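You operate a simulated robot arm through the tools that you are given. There is no shell and no other tool.

You are at the controls of a simulated two-armed robot. One attempt, no reset.

JOB
Drop one 30 mL measure of pellets into the small jar with the orange foot.
Fine: stand it in the jar carrier, set the slider, slide the carrier IN, push the pellet filler's button once, slide it OUT; leave the other small jars. Where these are worked on the way, their far stop is far enough and under half their travel is too little: jar carrier.

It is judged by the outcome, as a careful person would: the job done as asked, and still so three seconds after it is handed in. It fails if anything else is knocked over, pushed out of place, dropped, spilled or broken.

ROBOT AND FRAMES
Two 7-joint arms with two-finger grippers on one trunk that stands fixed in place. Base frame: the origin is at the foot of the trunk, x ahead of it, y to its left, z up; the work surface is at about z = 86.8. Lengths are in cm, angles in degrees, forces in N, time in s.
The left shoulder is at [3, 17.5, 130.4], the right one opposite. With the tool pointing down near the work surface each hand reaches from about 10 to 82 cm from the base axis, measured 20 degrees to its own side. Payload 2.94 kg a hand.
The TCP of each hand is the grasp point between the finger pads, 3 cm short of the fingertips. In the tool frame z runs along the fingers and y along their closing line. The gripper opens to 13.8 cm. The gripper's body begins 10.9 cm behind the TCP.
Orientation is told as [roll, pitch, yaw] about the base's x, y, z axes, in that order, counted from this pose: with the fingers straight down and closing along the base's y, the tool's x points along the base's -x, its y along +y and its z along -z.

CONTROLS
- The arms move only by the tool nudge_tool. It takes "left_increments", "right_increments" or both (then of equal length, played together; a hand with none holds still); each is one flat list of numbers, 6 for each row, row after row: the shift along the tool's x, y, z in units of 500 mm (1.0 is 500 mm), then the turn, a rotation vector about the tool's x, y, z in units of 90 degrees (1.0 is 90 degrees). In form: [tx, ty, tz, ax, ay, az, tx, ty, tz, ax, ay, az, ...]. A call has 1 to 20 rows; each row is the pose to reach, as a shift and turn from the pose commanded when the call began, along the tool's axes at that moment. "left_jaw" and "right_jaw" are, for a hand that has rows, the closure in counts, from 0 (fully open) to 255 (shut), set as the call begins (left out, the last holds). A call with a number of a shift or a turn outside -1 to 1 is refused whole. Each row takes 0.2 s and may step no farther than 5 cm and 8.6 degrees from the row before; otherwise, or with a gripper value out of range, the whole call is refused. Where a pose cannot be reached the arm comes as near as it can. A force on the tool above 70 N (or 10 N above the force at the start of the call, whichever is more), or a blocked arm, ends the call early, and 0.2 s more pass. The fingers move at their own pace and stop on an object; they squeeze with about 40 N. The grip force told is the motor's: it shows also when the fingers shut on nothing. Time passes only in rows, and 0.2 s behind the last, so rows that repeat a pose let the fingers close. The reply holds the time, the measured pose of the TCP, the force on the tool along the base axes, the opening and the grip force, in the units named above and with some noise, with the torque about the TCP (base axes, N m) and any sound that the robot's microphone picked up.
- Cameras (640 x 400 px; columns grow to the right, rows downward): "scene" is now at [7.14, -2.41, 177.43]; the picture's right is [-0.31, -0.95, -0.00], its down [-0.75, 0.25, -0.62] and it looks along [0.59, -0.19, -0.79] (base axes); focal length 298 px, centre (320, 200). "left" rides on the left gripper at [7.1, -1.9, -14.6] in its tool frame; the picture's right is [0.26, 0.96, 0.00], its down [-0.85, 0.23, -0.48] and it looks along [-0.46, 0.13, 0.88] (tool axes); focal length 280 px, centre (320, 200). "right" rides on the right gripper at [7.1, 1.9, -14.6] in its tool frame; the picture's right is [-0.26, 0.97, 0.00], its down [-0.85, -0.23, -0.48] and it looks along [-0.46, -0.12, 0.88] (tool axes); focal length 280 px, centre (320, 200). There is no depth. A picture from a camera that has moved, and an enlarged one, comes with that camera's place and axes in the base frame and with its lens.
- snapshot(camera): a new picture of that camera. The clock stands still meanwhile.
- raise_lower(by): slides the trunk up (or, below 0, down) by that many cm; the arms and the scene camera ride with it, the base frame stays. It gives what a move gives, with no picture.
- pan_tilt(pan, tilt): turns the head with the scene camera to pan (to the left, within 120 degrees either way) and tilt (down, from -29 to 69), counted from straight ahead of the robot. It gives what a move gives.
- zoom(camera, box): a new picture of the part [left, top, right, bottom] of that camera's present view, enlarged. The clock stands still meanwhile.
- sign_off(): hands the job in; it is judged then, once.

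Places have to be worked out from the pictures, the camera data and where the tool is seen. Open the grippers and draw the arms clear of the work before you hand the job in, unless the task says otherwise.

The tools are called as a command line: name --argument value ..., lists and objects as JSON in quotes. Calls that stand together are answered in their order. nudge_tool: Moves the arms, as the interface text tells. Its arguments: {"type":"object","properties":{"left_increments":{"type":"array","items":{"type":"number"}},"left_jaw":{"type":"number"},"right_increments":{"type":"array","items":{"type":"number"}},"right_jaw":{"type":"number"}},"required":[]} The other tools are called the same way: raise_lower (by) slides the trunk up or down; pan_tilt (pan, tilt) turns the head that bears the scene camera; snapshot (camera) takes a picture; zoom (camera, box) takes an enlarged picture of a part of a camera's view; sign_off () hands the job in.

At the start:

```text
time_s: 0.0
left_tool_pos: [57.76, -0.62, 135.41]
left_orientation: [0.0, 0.0, 0.0]
left_contact_force: [-0.4, -0.4, 0.8]
left_moment: [-0.01, 0.01, 0.0]
left_gripper_width: 13.78
left_finger_force: 0.1
right_tool_pos: [38.8, -58.99, 130.87]
right_orientation: [-0.1, 0.0, 0.0]
right_contact_force: [-0.2, 0.3, -0.3]
right_moment: [0.0, 0.05, -0.03]
right_gripper_width: 13.79
right_finger_force: 0.1
trunk travel left (down, up): [-47.5, 25.9]
head pan, tilt: [-18.3, 51.9]
```

scene: 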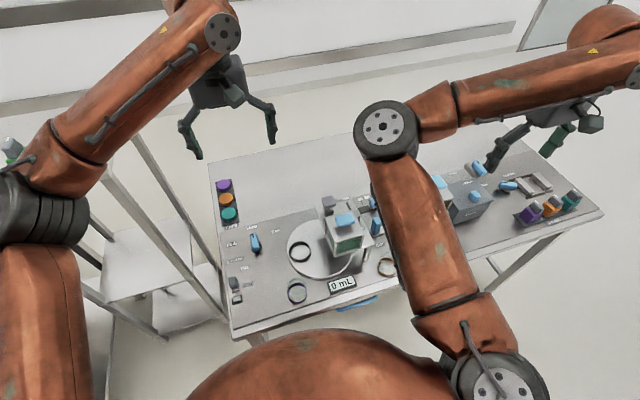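
right: 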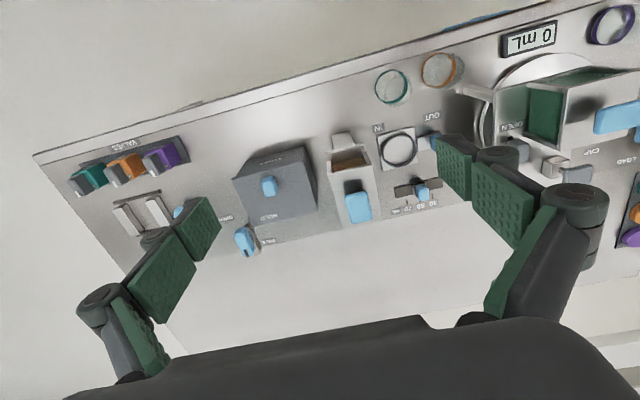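
left: 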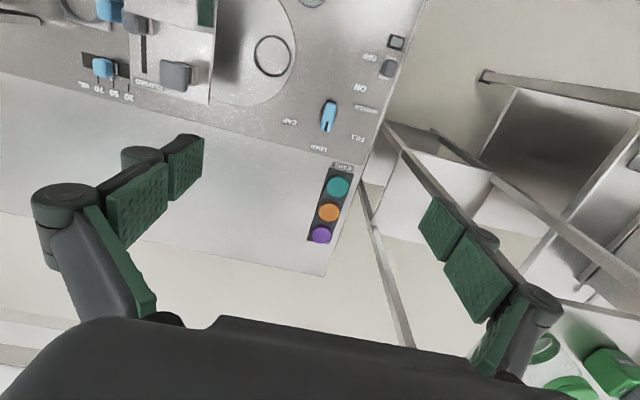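

I start by looking closer at the work surface from the cameras before moving anything.

zoom --camera "right" --box '[320, 20, 640, 220]'

zoom --camera "right" --box '[300, 40, 480, 220]'

zoom --camera "scene" --box '[200, 150, 420, 340]'

zoom --camera "scene" --box '[420, 140, 620, 280]'

```text
2.00 times, centred on (480, 120) of right
camera zoom: at [31.85, -57.03, 145.43], right [0.26, 0.97, 0.0], down [0.85, -0.23, 0.47], along [0.46, -0.12, -0.88], focal length 561 px, centre (0, 360)
```

zoom: 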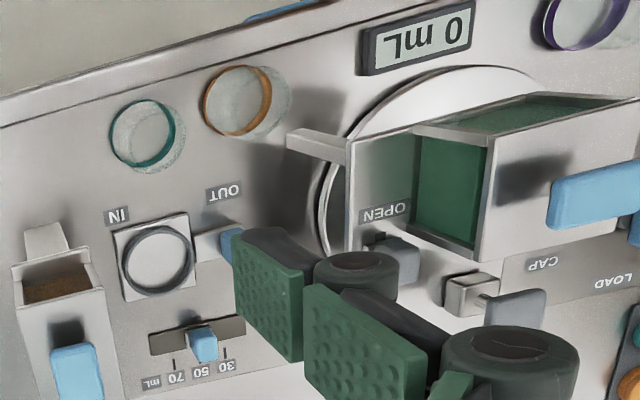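

```text
2.22 times, centred on (390, 130) of right
camera zoom: at [31.85, -57.03, 145.43], right [0.26, 0.97, 0.0], down [0.85, -0.23, 0.47], along [0.46, -0.12, -0.88], focal length 623 px, centre (164, 356)
```

zoom: 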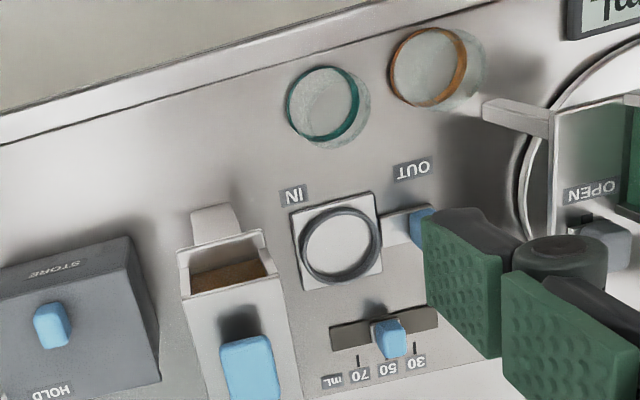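

```text
2.11 times, centred on (310, 245) of scene
camera zoom: at [7.14, -2.41, 177.43], right [-0.31, -0.95, 0.0], down [-0.75, 0.25, -0.62], along [0.59, -0.19, -0.79], focal length 628 px, centre (341, 105)
```

zoom: 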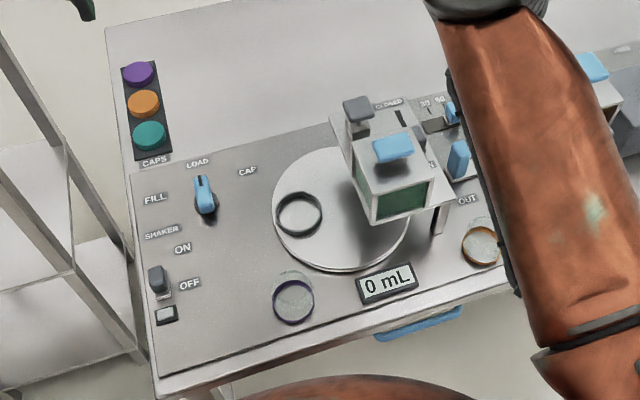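

```text
2.86 times, centred on (520, 210) of scene
camera zoom: at [7.14, -2.41, 177.43], right [-0.31, -0.95, 0.0], down [-0.75, 0.25, -0.62], along [0.59, -0.19, -0.79], focal length 853 px, centre (-251, 171)
```

zoom: 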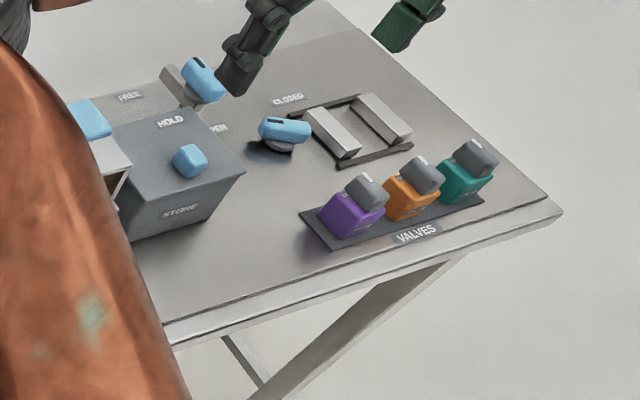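

The orange-footed jar appears to be at about (41.7, -36), the carrier ring at about (54.5, -45.5), and the slider at about (66, -41). I move the right hand over, still high, to look at this area more closely.

nudge_tool --right_increments '[-0.01, 0.06, 0.04, 0, 0, 0, -0.02, 0.12, 0.08, 0, 0, 0, -0.03, 0.18, 0.12, 0, 0, 0, -0.04, 0.24, 0.16, 0, 0, 0, -0.05, 0.3, 0.2, 0, 0, 0]'

snapshot --camera "right"

snapshot --camera "scene"

```text
time_s: 1.2
left_tool_pos: [57.85, -0.64, 135.36]
left_orientation: [0.0, -0.1, 0.1]
left_contact_force: [-0.5, 0.5, 0.2]
left_moment: [-0.04, 0.0, 0.0]
left_gripper_width: 13.81
left_finger_force: 0.1
right_tool_pos: [41.51, -43.94, 120.81]
right_orientation: [0.0, 0.1, 0.0]
right_contact_force: [-0.2, 0.5, 1.0]
right_moment: [0.02, 0.01, 0.0]
right_gripper_width: 13.83
right_finger_force: 0.0
trunk travel left (down, up): [-47.5, 25.9]
head pan, tilt: [-18.3, 51.9]
```

```text
taken
camera right: at [34.54, -41.95, 135.38], right [0.26, 0.96, 0.0], down [0.85, -0.23, 0.47], along [0.46, -0.13, -0.88], focal length 280 px, centre (320, 200)
```

right: 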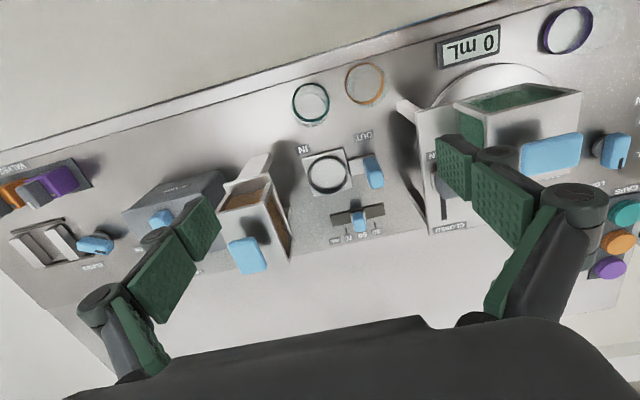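

```text
taken
camera scene: at [7.14, -2.3, 177.43], right [-0.31, -0.95, 0.0], down [-0.75, 0.25, -0.62], along [0.59, -0.19, -0.79], focal length 298 px, centre (320, 200)
```

scene: 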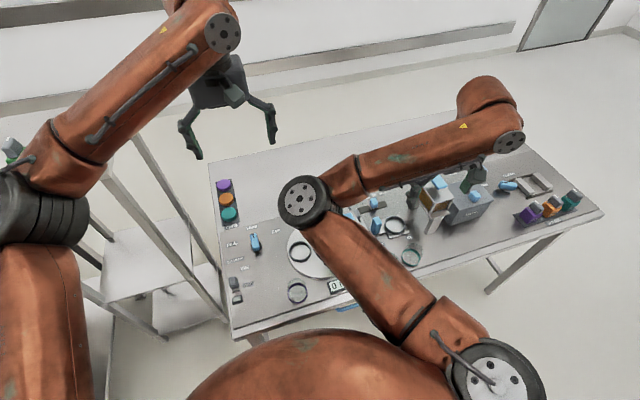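

zoom --camera "right" --box '[200, 70, 440, 280]'

zoom --camera "scene" --box '[340, 160, 520, 290]'

```text
1.90 times, centred on (320, 175) of right
camera zoom: at [34.54, -41.95, 135.38], right [0.26, 0.96, 0.0], down [0.85, -0.23, 0.47], along [0.46, -0.13, -0.88], focal length 534 px, centre (320, 248)
```

zoom: 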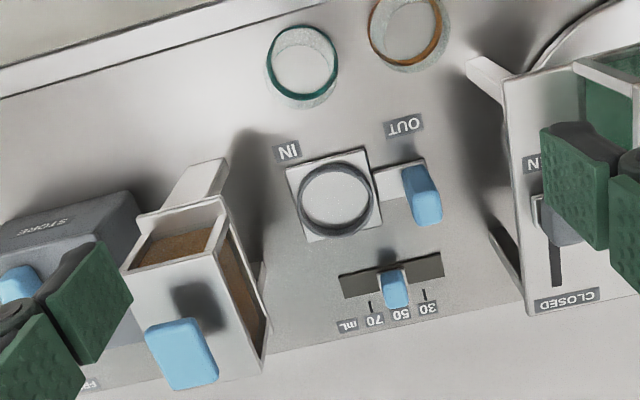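

```text
3.08 times, centred on (430, 225) of scene
camera zoom: at [7.14, -2.3, 177.43], right [-0.31, -0.95, 0.0], down [-0.75, 0.25, -0.62], along [0.59, -0.19, -0.79], focal length 918 px, centre (-18, 123)
```

zoom: 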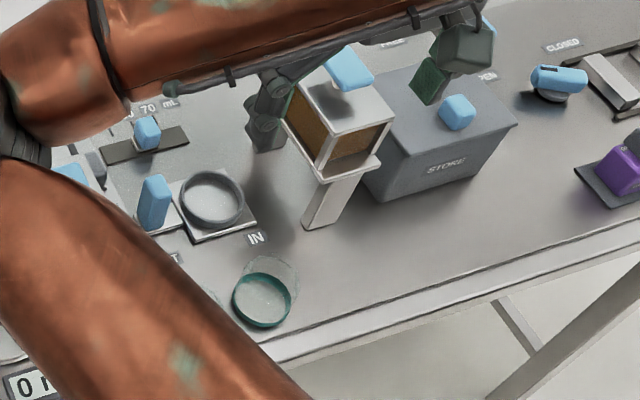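

Triangulating between the two views puts the filler button top near (52.6, -55.4, 110), the carrier ring near (53.8, -45.5), the carrier handle near (54.1, -38.1, 92) and the slider knob (set at 50) near (64.9, -42.4, 89.5). I move above the slider knob with the jaws half closed to refine these numbers.

nudge_tool --right_increments '[-0.078, 0.005, 0.03, 0, 0, 0, -0.156, 0.01, 0.06, 0, 0, 0, -0.234, 0.015, 0.1, 0, 0, 0, -0.312, 0.02, 0.15, 0, 0, 0, -0.39, 0.025, 0.2, 0, 0, 0, -0.468, 0.03, 0.25, 0, 0, 0, -0.468, 0.03, 0.276, 0, 0, 0]' --right_jaw 144

snapshot --camera "right"

snapshot --camera "scene"

```text
time_s: 2.8
left_tool_pos: [57.84, -0.57, 135.4]
left_orientation: [0.1, 0.0, 0.0]
left_contact_force: [-0.1, 0.4, 0.4]
left_moment: [0.02, -0.07, 0.03]
left_gripper_width: 13.8
left_finger_force: 0.1
right_tool_pos: [64.64, -42.57, 107.18]
right_orientation: [0.0, 0.0, -0.1]
right_contact_force: [1.0, -0.2, 0.0]
right_moment: [0.01, -0.01, 0.01]
right_gripper_width: 6.01
right_finger_force: 0.0
trunk travel left (down, up): [-47.5, 25.9]
head pan, tilt: [-18.3, 51.9]
```

```text
taken
camera right: at [57.76, -40.5, 121.64], right [0.26, 0.96, 0.0], down [0.85, -0.23, 0.48], along [0.46, -0.12, -0.88], focal length 280 px, centre (320, 200)
```

right: 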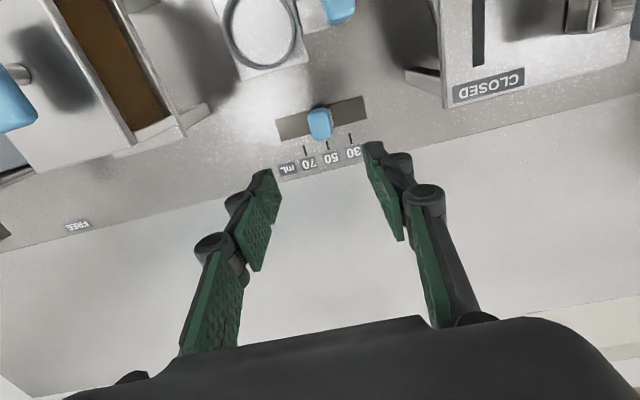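

```text
taken
camera scene: at [7.06, -2.4, 177.43], right [-0.31, -0.95, 0.0], down [-0.75, 0.25, -0.62], along [0.59, -0.19, -0.79], focal length 298 px, centre (320, 200)
```

scene: 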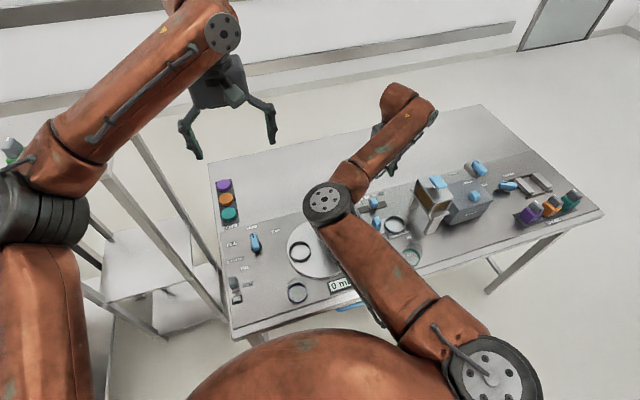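

zoom --camera "right" --box '[200, 0, 440, 190]'

zoom --camera "scene" --box '[350, 170, 510, 280]'

```text
2.11 times, centred on (320, 95) of right
camera zoom: at [57.76, -40.5, 121.64], right [0.26, 0.96, 0.0], down [0.85, -0.23, 0.48], along [0.46, -0.12, -0.88], focal length 590 px, centre (320, 421)
```

zoom: 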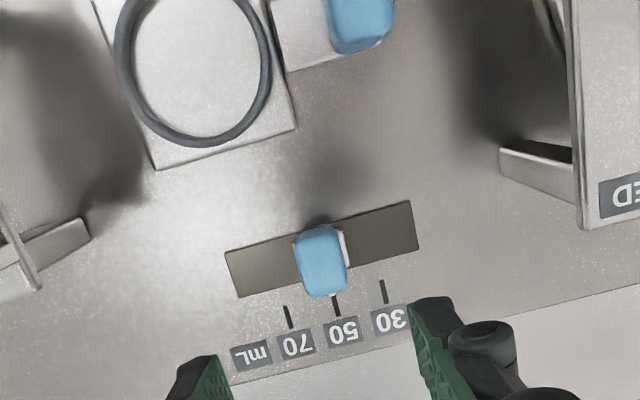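

```text
3.64 times, centred on (430, 225) of scene
camera zoom: at [7.06, -2.4, 177.43], right [-0.31, -0.95, 0.0], down [-0.75, 0.25, -0.62], along [0.59, -0.19, -0.79], focal length 1085 px, centre (-80, 109)
```

zoom: 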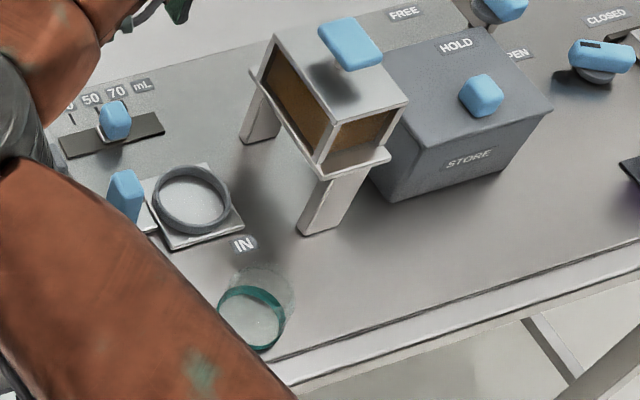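

The knob is centred at about (64.8, -42.3) with its top near z = 91. The 30, 50 and 70 ticks sit at y of about -39.4, -42.4 and -45.3. I lower the open fingers to straddle the knob.

nudge_tool --right_increments '[-0.004, 0.004, 0.08, 0, 0, 0, -0.004, 0.004, 0.16, 0, 0, 0, -0.004, 0.004, 0.24, 0, 0, 0, -0.004, 0.004, 0.3, 0, 0, 0, -0.004, 0.004, 0.324, 0, 0, 0]'

snapshot --camera "right"

```text
time_s: 4.0
left_tool_pos: [57.82, -0.55, 135.42]
left_orientation: [0.0, 0.0, 0.1]
left_contact_force: [-0.4, 0.6, -0.2]
left_moment: [-0.01, 0.01, 0.01]
left_gripper_width: 13.79
left_finger_force: 0.1
right_tool_pos: [64.79, -42.29, 90.9]
right_orientation: [0.0, 0.1, 0.0]
right_contact_force: [-0.5, -0.4, -0.1]
right_moment: [-0.01, -0.03, 0.06]
right_gripper_width: 5.97
right_finger_force: 0.0
trunk travel left (down, up): [-47.5, 25.9]
head pan, tilt: [-18.3, 51.9]
```

```text
taken
camera right: at [57.8, -40.24, 105.46], right [0.26, 0.97, 0.0], down [0.85, -0.23, 0.47], along [0.46, -0.12, -0.88], focal length 280 px, centre (320, 200)
```

right: 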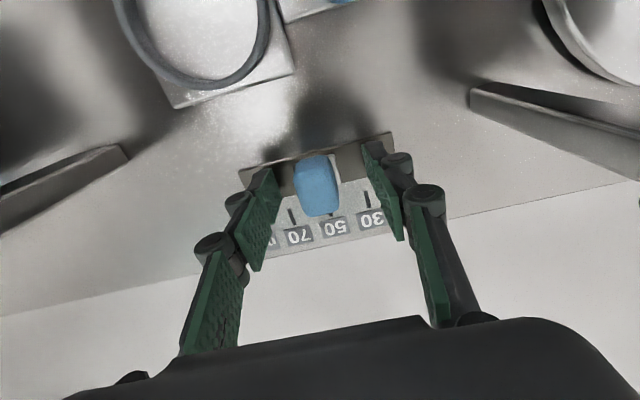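

The knob lies centred between the fingers, so I close on it while holding still.

nudge_tool --right_increments '[0, 0, 0, 0, 0, 0, 0, 0, 0, 0, 0, 0, 0, 0, 0, 0, 0, 0, 0, 0, 0, 0, 0, 0]' --right_jaw 255

snapshot --camera "right"

```text
time_s: 5.0
left_tool_pos: [57.81, -0.54, 135.37]
left_orientation: [0.0, 0.0, 0.0]
left_contact_force: [-1.4, 0.5, 0.5]
left_moment: [0.02, -0.02, 0.02]
left_gripper_width: 13.8
left_finger_force: 0.0
right_tool_pos: [64.78, -42.25, 90.97]
right_orientation: [-0.1, 0.1, 0.0]
right_contact_force: [-0.1, -1.1, -0.8]
right_moment: [-0.05, -0.1, 0.0]
right_gripper_width: 2.3
right_finger_force: 43.2
trunk travel left (down, up): [-47.5, 25.9]
head pan, tilt: [-18.3, 51.9]
```

```text
taken
camera right: at [57.79, -40.27, 105.48], right [0.26, 0.97, 0.0], down [0.85, -0.23, 0.47], along [0.46, -0.12, -0.88], focal length 280 px, centre (320, 200)
```

right: 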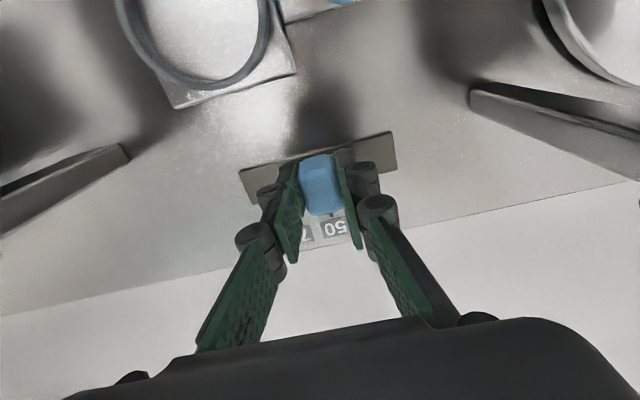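

The fingers hold the knob at 2.3 cm width. I draw it +y by about 3 cm, toward the 30 tick.

nudge_tool --right_increments '[0, 0.015, 0, 0, 0, 0, 0, 0.03, 0, 0, 0, 0, 0, 0.045, 0, 0, 0, 0, 0, 0.059, 0, 0, 0, 0, 0, 0.059, 0, 0, 0, 0]'

snapshot --camera "right"

```text
time_s: 6.2
left_tool_pos: [57.8, -0.69, 135.35]
left_orientation: [-0.1, 0.1, 0.0]
left_contact_force: [-0.3, 0.3, -0.6]
left_moment: [-0.03, -0.01, -0.02]
left_gripper_width: 13.81
left_finger_force: 0.1
right_tool_pos: [64.86, -39.37, 90.97]
right_orientation: [-0.1, -0.1, 0.1]
right_contact_force: [0.4, -6.7, 2.4]
right_moment: [-0.18, 0.27, 0.19]
right_gripper_width: 2.34
right_finger_force: 45.0
trunk travel left (down, up): [-47.5, 25.9]
head pan, tilt: [-18.3, 51.9]
```

```text
taken
camera right: at [57.77, -37.43, 105.47], right [0.26, 0.96, 0.0], down [0.85, -0.23, 0.48], along [0.46, -0.13, -0.88], focal length 280 px, centre (320, 200)
```

right: 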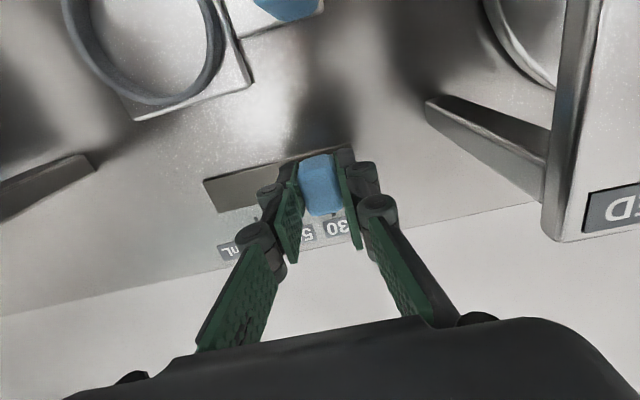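

The knob followed to y of about -39.4 with only about 7 N of drag. I release it, rise straight up, and check its place against the ticks.

nudge_tool --right_increments '[0, 0, 0, 0, 0, 0, 0, 0, 0, 0, 0, 0, 0, 0, 0, 0, 0, 0, 0, 0, -0.06, 0, 0, 0, 0, 0, -0.14, 0, 0, 0, 0, 0, -0.23, 0, 0, 0, 0, 0, -0.32, 0, 0, 0]' --right_jaw 160

zoom --camera "right" --box '[200, 0, 440, 190]'

snapshot --camera "right"

```text
time_s: 7.8
left_tool_pos: [57.7, -0.57, 135.3]
left_orientation: [0.0, 0.0, 0.0]
left_contact_force: [0.0, -0.8, -0.7]
left_moment: [-0.03, 0.01, -0.01]
left_gripper_width: 13.8
left_finger_force: 0.0
right_tool_pos: [64.93, -39.36, 107.31]
right_orientation: [0.0, 0.1, 0.0]
right_contact_force: [-0.1, -0.4, -0.5]
right_moment: [-0.03, -0.04, 0.02]
right_gripper_width: 5.13
right_finger_force: 0.0
trunk travel left (down, up): [-47.5, 25.9]
head pan, tilt: [-18.3, 51.9]
```

```text
2.11 times, centred on (320, 95) of right
camera zoom: at [57.89, -37.36, 121.78], right [0.26, 0.97, 0.0], down [0.85, -0.23, 0.47], along [0.46, -0.12, -0.88], focal length 590 px, centre (320, 421)
```

zoom: 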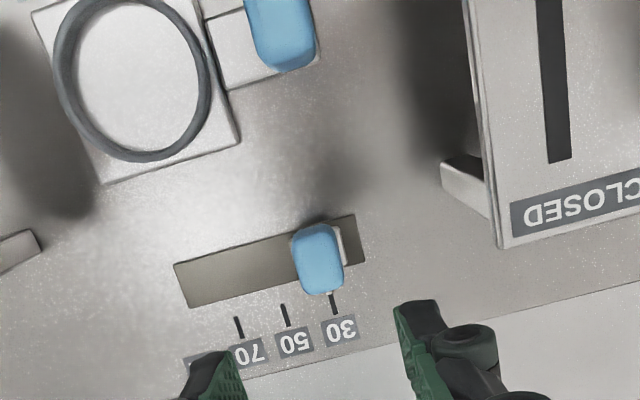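

```text
taken
camera right: at [57.89, -37.36, 121.78], right [0.26, 0.97, 0.0], down [0.85, -0.23, 0.47], along [0.46, -0.12, -0.88], focal length 280 px, centre (320, 200)
```

right: 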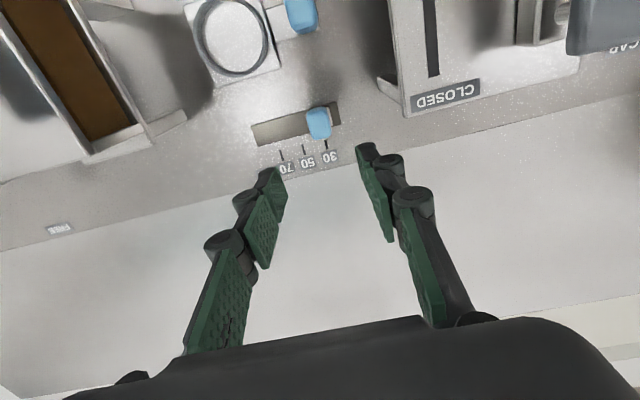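

The knob lines up with the 30 tick the same way it lined up with 50 before. Next I rise and move back over the orange-footed jar to measure it and its surroundings.

nudge_tool --right_increments '[0, 0, -0.09, 0, 0, 0, 0, 0, -0.18, 0, 0, 0, 0.08, 0.01, -0.21, 0, 0, 0, 0.17, 0.02, -0.21, 0, 0, 0, 0.26, 0.03, -0.21, 0, 0, 0, 0.35, 0.045, -0.21, 0, 0, 0, 0.43, 0.058, -0.21, 0, 0, 0, 0.468, 0.063, -0.21, 0, 0, 0]' --right_jaw 100

snapshot --camera "right"

zoom --camera "right" --box '[260, 30, 500, 180]'

snapshot --camera "scene"

snapshot --camera "left"

```text
time_s: 9.6
left_tool_pos: [57.72, -0.53, 135.37]
left_orientation: [0.1, 0.0, -0.1]
left_contact_force: [-0.1, 0.5, 0.1]
left_moment: [-0.01, 0.03, -0.02]
left_gripper_width: 13.79
left_finger_force: 0.0
right_tool_pos: [41.44, -36.24, 117.58]
right_orientation: [-0.1, 0.1, 0.0]
right_contact_force: [0.2, -1.0, 0.6]
right_moment: [0.0, 0.02, -0.01]
right_gripper_width: 8.41
right_finger_force: 0.0
trunk travel left (down, up): [-47.5, 25.9]
head pan, tilt: [-18.3, 51.9]
```

```text
taken
camera right: at [34.47, -34.31, 132.15], right [0.26, 0.97, 0.0], down [0.85, -0.23, 0.47], along [0.46, -0.12, -0.88], focal length 280 px, centre (320, 200)
```

right: 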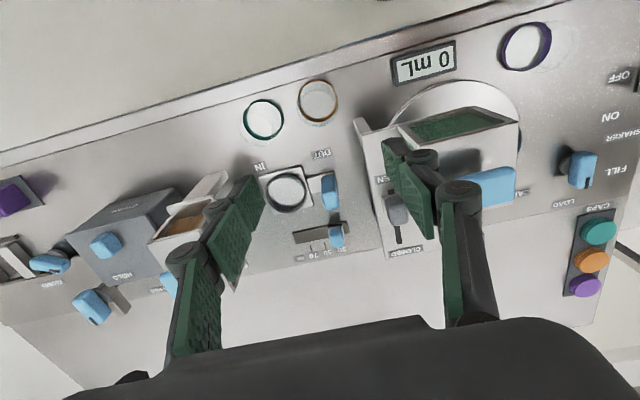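

```text
2.67 times, centred on (380, 105) of right
camera zoom: at [34.47, -34.31, 132.15], right [0.26, 0.97, 0.0], down [0.85, -0.23, 0.47], along [0.46, -0.12, -0.88], focal length 748 px, centre (160, 453)
```

zoom: 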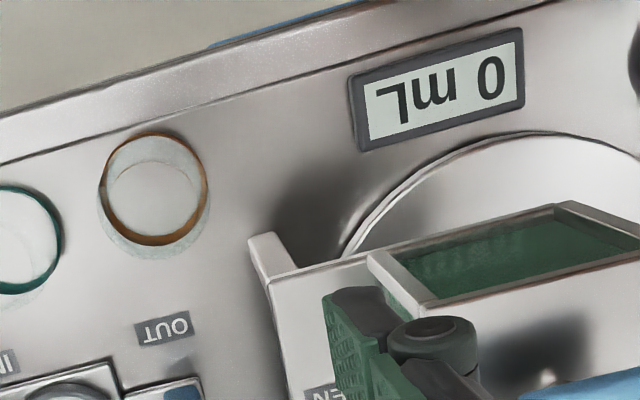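

```text
taken
camera scene: at [7.12, -2.4, 177.43], right [-0.31, -0.95, 0.0], down [-0.75, 0.25, -0.62], along [0.59, -0.19, -0.79], focal length 298 px, centre (320, 200)
```

scene: 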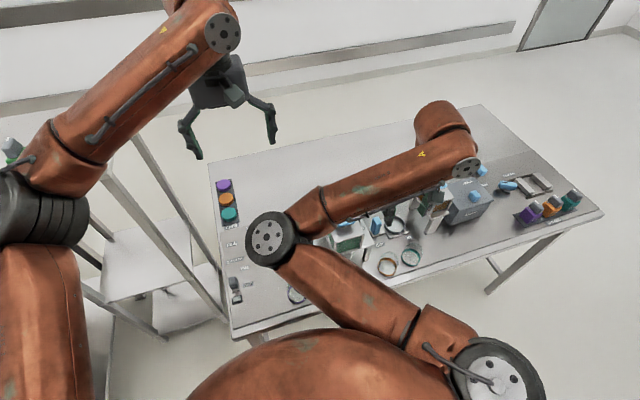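

```text
taken
camera left: at [50.63, -2.56, 150.02], right [-0.26, 0.96, 0.0], down [0.85, 0.23, 0.48], along [0.46, 0.13, -0.88], focal length 280 px, centre (320, 200)
```

left: 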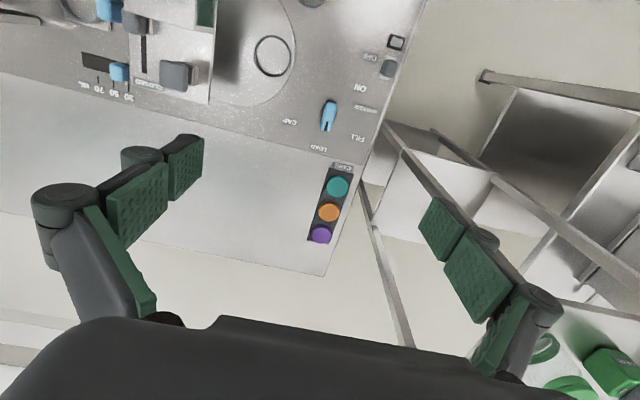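

I zoom in on the jars and the filler to judge the jar height and the clearances around it.

zoom --camera "scene" --box '[365, 235, 435, 285]'

zoom --camera "right" --box '[230, 70, 360, 150]'

zoom --camera "scene" --box '[300, 180, 460, 280]'

zoom --camera "left" --box '[0, 0, 220, 110]'

```text
8.00 times, centred on (400, 260) of scene
camera zoom: at [7.12, -2.4, 177.43], right [-0.31, -0.95, 0.0], down [-0.75, 0.25, -0.62], along [0.59, -0.19, -0.79], focal length 2388 px, centre (-320, -280)
```

zoom: 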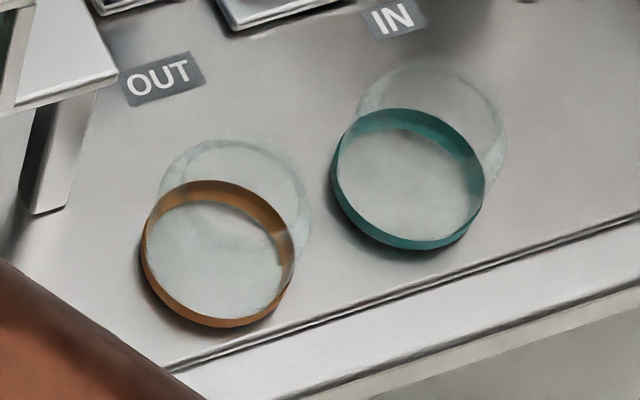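

```text
4.92 times, centred on (295, 110) of right
camera zoom: at [34.47, -34.31, 132.15], right [0.26, 0.97, 0.0], down [0.85, -0.23, 0.47], along [0.46, -0.12, -0.88], focal length 1380 px, centre (443, 643)
```

zoom: 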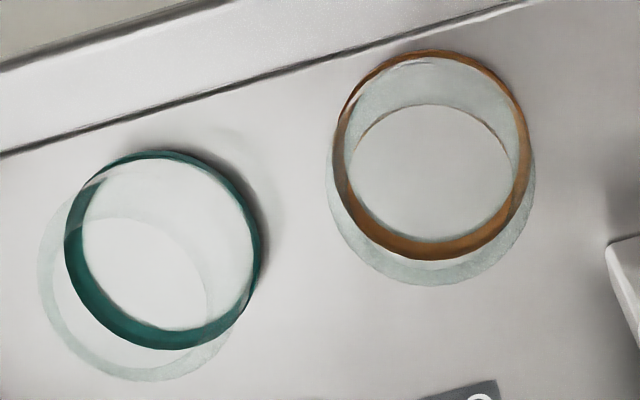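

```text
4.00 times, centred on (380, 230) of scene
camera zoom: at [7.12, -2.4, 177.43], right [-0.31, -0.95, 0.0], down [-0.75, 0.25, -0.62], along [0.59, -0.19, -0.79], focal length 1194 px, centre (80, 80)
```

zoom: 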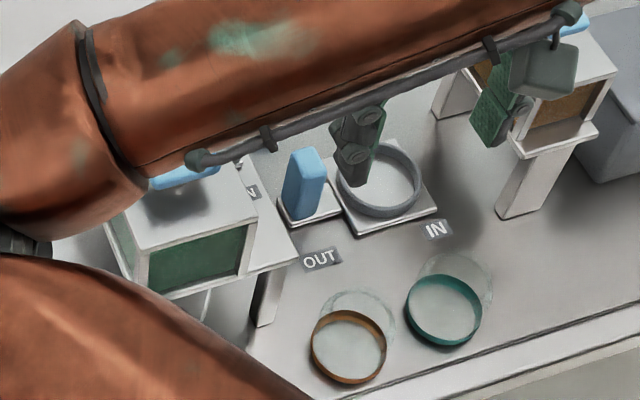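

```text
2.91 times, centred on (110, 55) of left
camera zoom: at [50.63, -2.56, 150.02], right [-0.26, 0.96, 0.0], down [0.85, 0.23, 0.48], along [0.46, 0.13, -0.88], focal length 816 px, centre (931, 622)
```

zoom: 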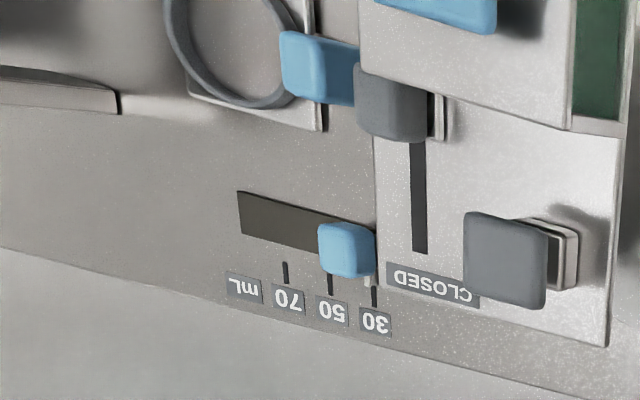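

The jar is about 6.2 cm across and about 5 cm tall, centred near (41.2, -36.5). Before picking it up I want an accurate fix on the carrier, so I move above the carrier while turning the hand to yaw -90. That puts the camera on the +y side, away from the filler.

nudge_tool --right_increments '[-0.023, -0.017, 0.005, 0, 0, 0.091, -0.046, -0.034, 0.01, 0, 0, 0.182, -0.069, -0.051, 0.015, 0, 0, 0.273, -0.092, -0.068, 0.02, 0, 0, 0.364, -0.115, -0.085, 0.025, 0, 0, 0.455, -0.138, -0.102, 0.03, 0, 0, 0.546, -0.161, -0.119, 0.035, 0, 0, 0.637, -0.184, -0.136, 0.04, 0, 0, 0.728, -0.207, -0.153, 0.045, 0, 0, 0.819, -0.23, -0.17, 0.05, 0, 0, 0.91, -0.252, -0.186, 0.06, 0, 0, 1.0]'

snapshot --camera "right"

snapshot --camera "scene"

```text
time_s: 12.0
left_tool_pos: [57.76, -0.57, 135.45]
left_orientation: [0.0, 0.0, 0.0]
left_contact_force: [0.5, 0.6, -0.5]
left_moment: [-0.02, 0.01, 0.02]
left_gripper_width: 13.81
left_finger_force: 0.1
right_tool_pos: [52.26, -44.07, 115.14]
right_orientation: [-0.1, 0.0, -76.5]
right_contact_force: [0.8, -0.1, 0.2]
right_moment: [0.02, 0.0, 0.01]
right_gripper_width: 8.38
right_finger_force: 0.0
right hand out of reach, approached as far as the arm can: row 10, 11
trunk travel left (down, up): [-47.5, 25.9]
head pan, tilt: [-18.3, 51.9]
```

```text
taken
camera right: at [52.52, -36.75, 129.66], right [1.0, -0.03, 0.0], down [-0.02, -0.88, 0.48], along [-0.02, -0.48, -0.88], focal length 280 px, centre (320, 200)
```

right: 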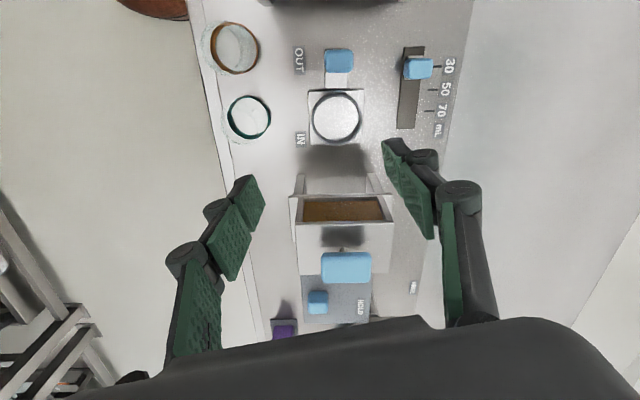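

```text
taken
camera scene: at [7.15, -2.4, 177.43], right [-0.31, -0.95, 0.0], down [-0.75, 0.25, -0.62], along [0.59, -0.19, -0.79], focal length 298 px, centre (320, 200)
```

scene: 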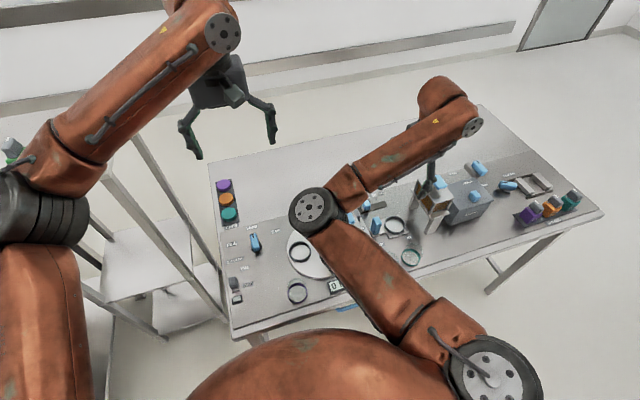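

The wrist stops at about yaw -76, but this view shows the carrier, handle, filler and jars cleanly. I zoom in to measure them.

zoom --camera "right" --box '[280, 30, 400, 150]'

zoom --camera "right" --box '[280, 140, 420, 300]'

zoom --camera "right" --box '[190, 10, 300, 150]'

zoom --camera "scene" --box '[340, 160, 500, 280]'

```text
3.33 times, centred on (340, 90) of right
camera zoom: at [52.52, -36.75, 129.66], right [1.0, -0.03, 0.0], down [-0.02, -0.88, 0.48], along [-0.02, -0.48, -0.88], focal length 935 px, centre (253, 567)
```

zoom: 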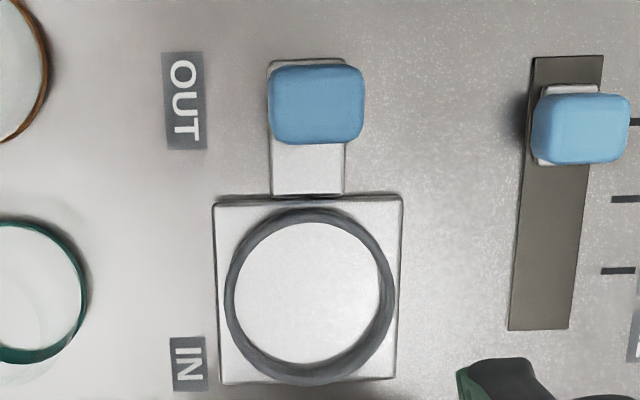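

```text
2.50 times, centred on (350, 220) of right
camera zoom: at [52.52, -36.75, 129.66], right [1.0, -0.03, 0.0], down [-0.02, -0.88, 0.48], along [-0.02, -0.48, -0.88], focal length 701 px, centre (245, 150)
```

zoom: 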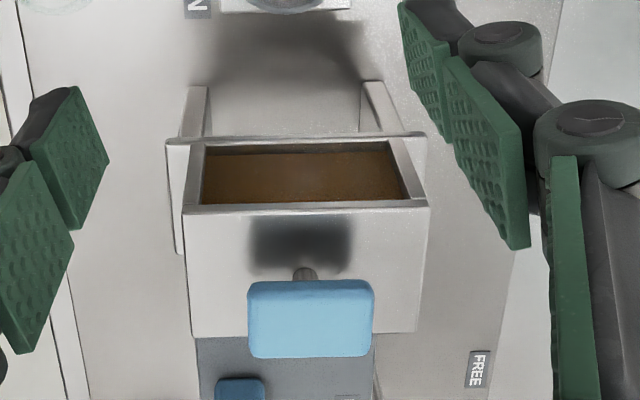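

```text
2.86 times, centred on (245, 80) of right
camera zoom: at [52.52, -36.75, 129.66], right [1.0, -0.03, 0.0], down [-0.02, -0.88, 0.48], along [-0.02, -0.48, -0.88], focal length 801 px, centre (534, 543)
```

zoom: 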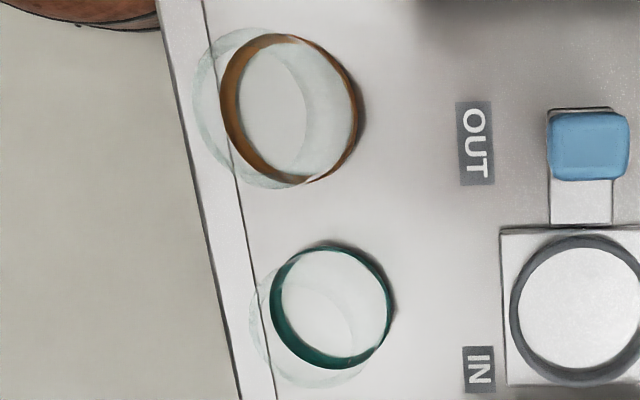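

```text
3.33 times, centred on (420, 220) of scene
camera zoom: at [7.15, -2.4, 177.43], right [-0.31, -0.95, 0.0], down [-0.75, 0.25, -0.62], along [0.59, -0.19, -0.79], focal length 995 px, centre (-13, 133)
```

zoom: 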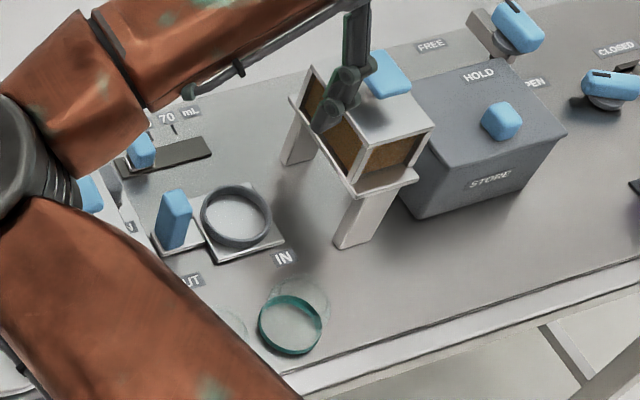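

I zoom further in on the carrier ring and the jars to compare diameters.

zoom --camera "right" --box '[300, 85, 372, 149]'

zoom --camera "right" --box '[205, 85, 277, 149]'

zoom --camera "right" --box '[200, 15, 272, 79]'

```text
6.25 times, centred on (336, 117) of right
camera zoom: at [52.52, -36.75, 129.66], right [1.0, -0.03, 0.0], down [-0.02, -0.88, 0.48], along [-0.02, -0.48, -0.88], focal length 1752 px, centre (220, 719)
```

zoom: 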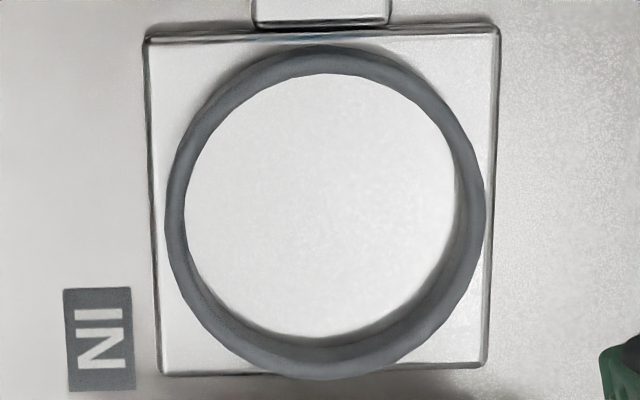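

```text
6.25 times, centred on (241, 117) of right
camera zoom: at [52.52, -36.75, 129.66], right [1.0, -0.03, 0.0], down [-0.02, -0.88, 0.48], along [-0.02, -0.48, -0.88], focal length 1752 px, centre (814, 719)
```

zoom: 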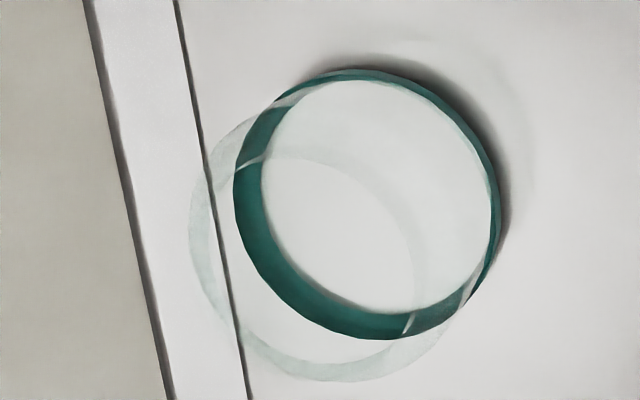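

```text
6.25 times, centred on (236, 47) of right
camera zoom: at [52.52, -36.75, 129.66], right [1.0, -0.03, 0.0], down [-0.02, -0.88, 0.48], along [-0.02, -0.48, -0.88], focal length 1752 px, centre (845, 1156)
```

zoom: 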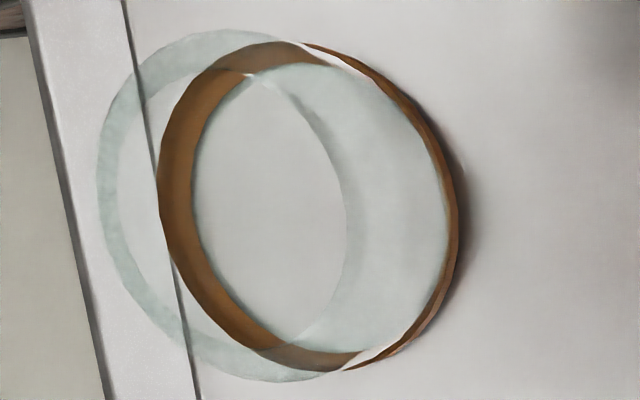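

The ring's inner diameter is about 6.5 cm and the jar's foot is about 6.2 cm, so clearance is around 1.5 mm per side. I check the height of the ring rim from the scene camera before planning the grip height.

zoom --camera "scene" --box '[355, 195, 435, 245]'

zoom --camera "scene" --box '[405, 165, 465, 245]'

```text
8.00 times, centred on (395, 220) of scene
camera zoom: at [7.15, -2.4, 177.43], right [-0.31, -0.95, 0.0], down [-0.75, 0.25, -0.62], along [0.59, -0.19, -0.79], focal length 2388 px, centre (-280, 40)
```

zoom: 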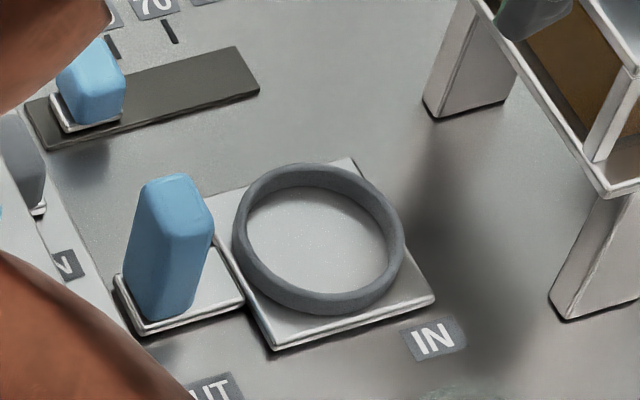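

```text
5.00 times, centred on (435, 205) of scene
camera zoom: at [7.15, -2.4, 177.43], right [-0.31, -0.95, 0.0], down [-0.75, 0.25, -0.62], along [0.59, -0.19, -0.79], focal length 1492 px, centre (-255, 175)
```

zoom: 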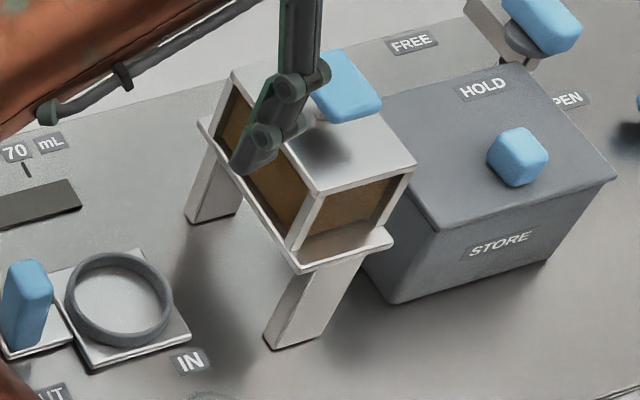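

Now I turn the hand back to yaw of about 0, since picking at -76 would bring the camera too near the green hopper. I rise a little as I turn, and the readings will show what pose increments are counted from.

nudge_tool --right_increments '[0, 0, -0.01, 0, 0, -0.09, 0, 0, -0.02, 0, 0, -0.18, 0, 0, -0.03, 0, 0, -0.27, 0, 0, -0.04, 0, 0, -0.36, 0, 0, -0.05, 0, 0, -0.45, 0, 0, -0.06, 0, 0, -0.54, 0, 0, -0.07, 0, 0, -0.63, 0, 0, -0.08, 0, 0, -0.72, 0, 0, -0.08, 0, 0, -0.81, 0, 0, -0.08, 0, 0, -0.9, 0, 0, -0.08, 0, 0, -0.99]' --right_jaw 115

```text
time_s: 14.4
left_tool_pos: [57.81, -0.73, 135.36]
left_orientation: [0.1, 0.0, 0.0]
left_contact_force: [-0.2, 0.6, 0.2]
left_moment: [0.02, 0.01, 0.01]
left_gripper_width: 13.82
left_finger_force: 0.0
right_tool_pos: [52.27, -44.03, 119.16]
right_orientation: [0.0, 0.0, 12.8]
right_contact_force: [0.1, 0.5, 0.3]
right_moment: [0.01, 0.02, 0.0]
right_gripper_width: 7.58
right_finger_force: 0.1
trunk travel left (down, up): [-47.5, 25.9]
head pan, tilt: [-18.3, 51.9]
```

Increments count from the reached pose, and the hand is now at (52.3, -44.0, 119.2) with yaw 12.8. I go above the orange-footed jar with yaw 40, so the body clears the green hopper and the fingers clear the teal jar.

nudge_tool --right_increments '[0.0458, 0.0493, 0, 0, 0, -0.076, 0.0917, 0.0986, 0, 0, 0, -0.151, 0.1375, 0.1478, 0, 0, 0, -0.227, 0.1833, 0.1971, 0, 0, 0, -0.302]' --right_jaw 112

snapshot --camera "right"

snapshot --camera "scene"

```text
time_s: 15.4
left_tool_pos: [57.66, -0.38, 135.41]
left_orientation: [0.0, 0.1, 0.0]
left_contact_force: [-0.6, 0.5, -0.6]
left_moment: [0.01, -0.03, 0.05]
left_gripper_width: 13.8
left_finger_force: 0.1
right_tool_pos: [40.89, -36.34, 119.25]
right_orientation: [0.0, 0.1, 40.1]
right_contact_force: [-0.3, 0.0, -0.5]
right_moment: [-0.04, -0.03, 0.0]
right_gripper_width: 7.75
right_finger_force: 0.1
trunk travel left (down, up): [-47.5, 25.9]
head pan, tilt: [-18.3, 51.9]
```

```text
taken
camera right: at [34.37, -39.38, 133.8], right [-0.42, 0.91, 0.0], down [0.8, 0.37, 0.48], along [0.43, 0.2, -0.88], focal length 280 px, centre (320, 200)
```

right: 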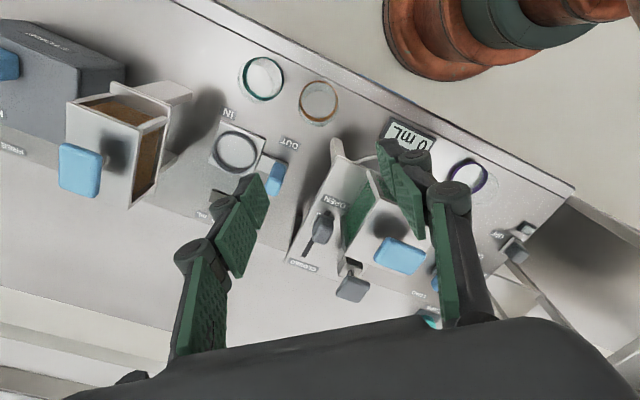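

```text
taken
camera scene: at [7.0, -2.22, 177.44], right [-0.31, -0.95, 0.0], down [-0.75, 0.25, -0.62], along [0.59, -0.19, -0.79], focal length 298 px, centre (320, 200)
```

scene: 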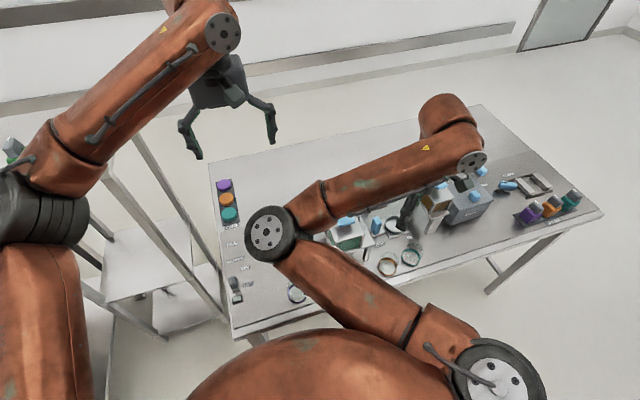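

zoom --camera "right" --box '[270, 60, 380, 140]'

```text
5.00 times, centred on (325, 100) of right
camera zoom: at [34.37, -39.38, 133.8], right [-0.42, 0.91, 0.0], down [0.8, 0.37, 0.48], along [0.43, 0.2, -0.88], focal length 1402 px, centre (295, 700)
```

zoom: 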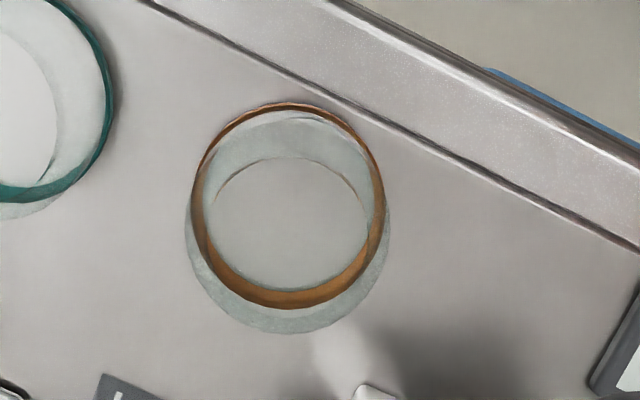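

The jar measures at (41.14, -36.46), which agrees with the earlier views. I correct the small offset and descend part-way, then check.

nudge_tool --right_increments '[-0.0023, -0.0051, 0.09, 0, 0, 0, -0.0023, -0.0051, 0.18, 0, 0, 0, -0.0023, -0.0051, 0.27, 0, 0, 0, -0.0023, -0.0051, 0.34, 0, 0, 0, -0.0023, -0.0051, 0.4, 0, 0, 0, -0.0023, -0.0051, 0.4, 0, 0, 0]'

snapshot --camera "right"

zoom --camera "scene" --box '[300, 180, 460, 290]'

```text
time_s: 16.8
left_tool_pos: [57.69, -0.56, 135.42]
left_orientation: [-0.1, 0.0, -0.1]
left_contact_force: [0.4, 0.5, -0.2]
left_moment: [-0.01, -0.02, -0.02]
left_gripper_width: 13.82
left_finger_force: 0.0
right_tool_pos: [42.05, -38.85, 99.74]
right_orientation: [0.1, 0.2, 39.8]
right_contact_force: [0.1, 0.5, 0.4]
right_moment: [-0.04, -0.02, 0.0]
right_gripper_width: 7.74
right_finger_force: 0.1
right hand out of reach, approached as far as the arm can: row 3, 4, 5, 6
trunk travel left (down, up): [-47.5, 25.9]
head pan, tilt: [-18.3, 51.9]
```

```text
taken
camera right: at [35.52, -41.86, 114.31], right [-0.42, 0.91, 0.0], down [0.8, 0.37, 0.47], along [0.43, 0.2, -0.88], focal length 280 px, centre (320, 200)
```

right: 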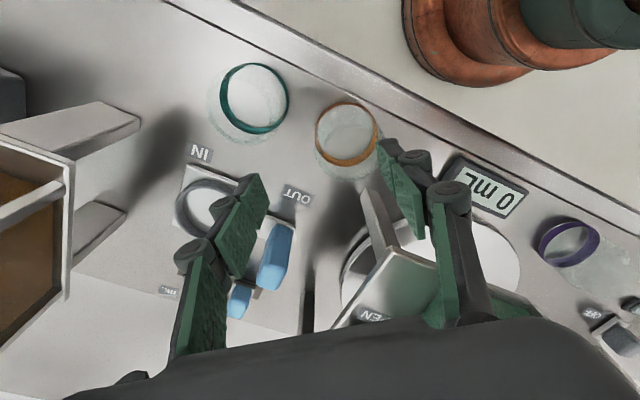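

```text
3.64 times, centred on (380, 235) of scene
camera zoom: at [7.11, -2.32, 177.43], right [-0.31, -0.95, 0.0], down [-0.75, 0.25, -0.62], along [0.59, -0.19, -0.79], focal length 1085 px, centre (102, 73)
```

zoom: 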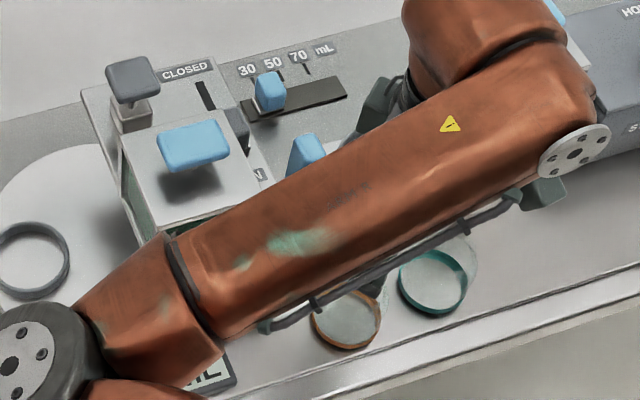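

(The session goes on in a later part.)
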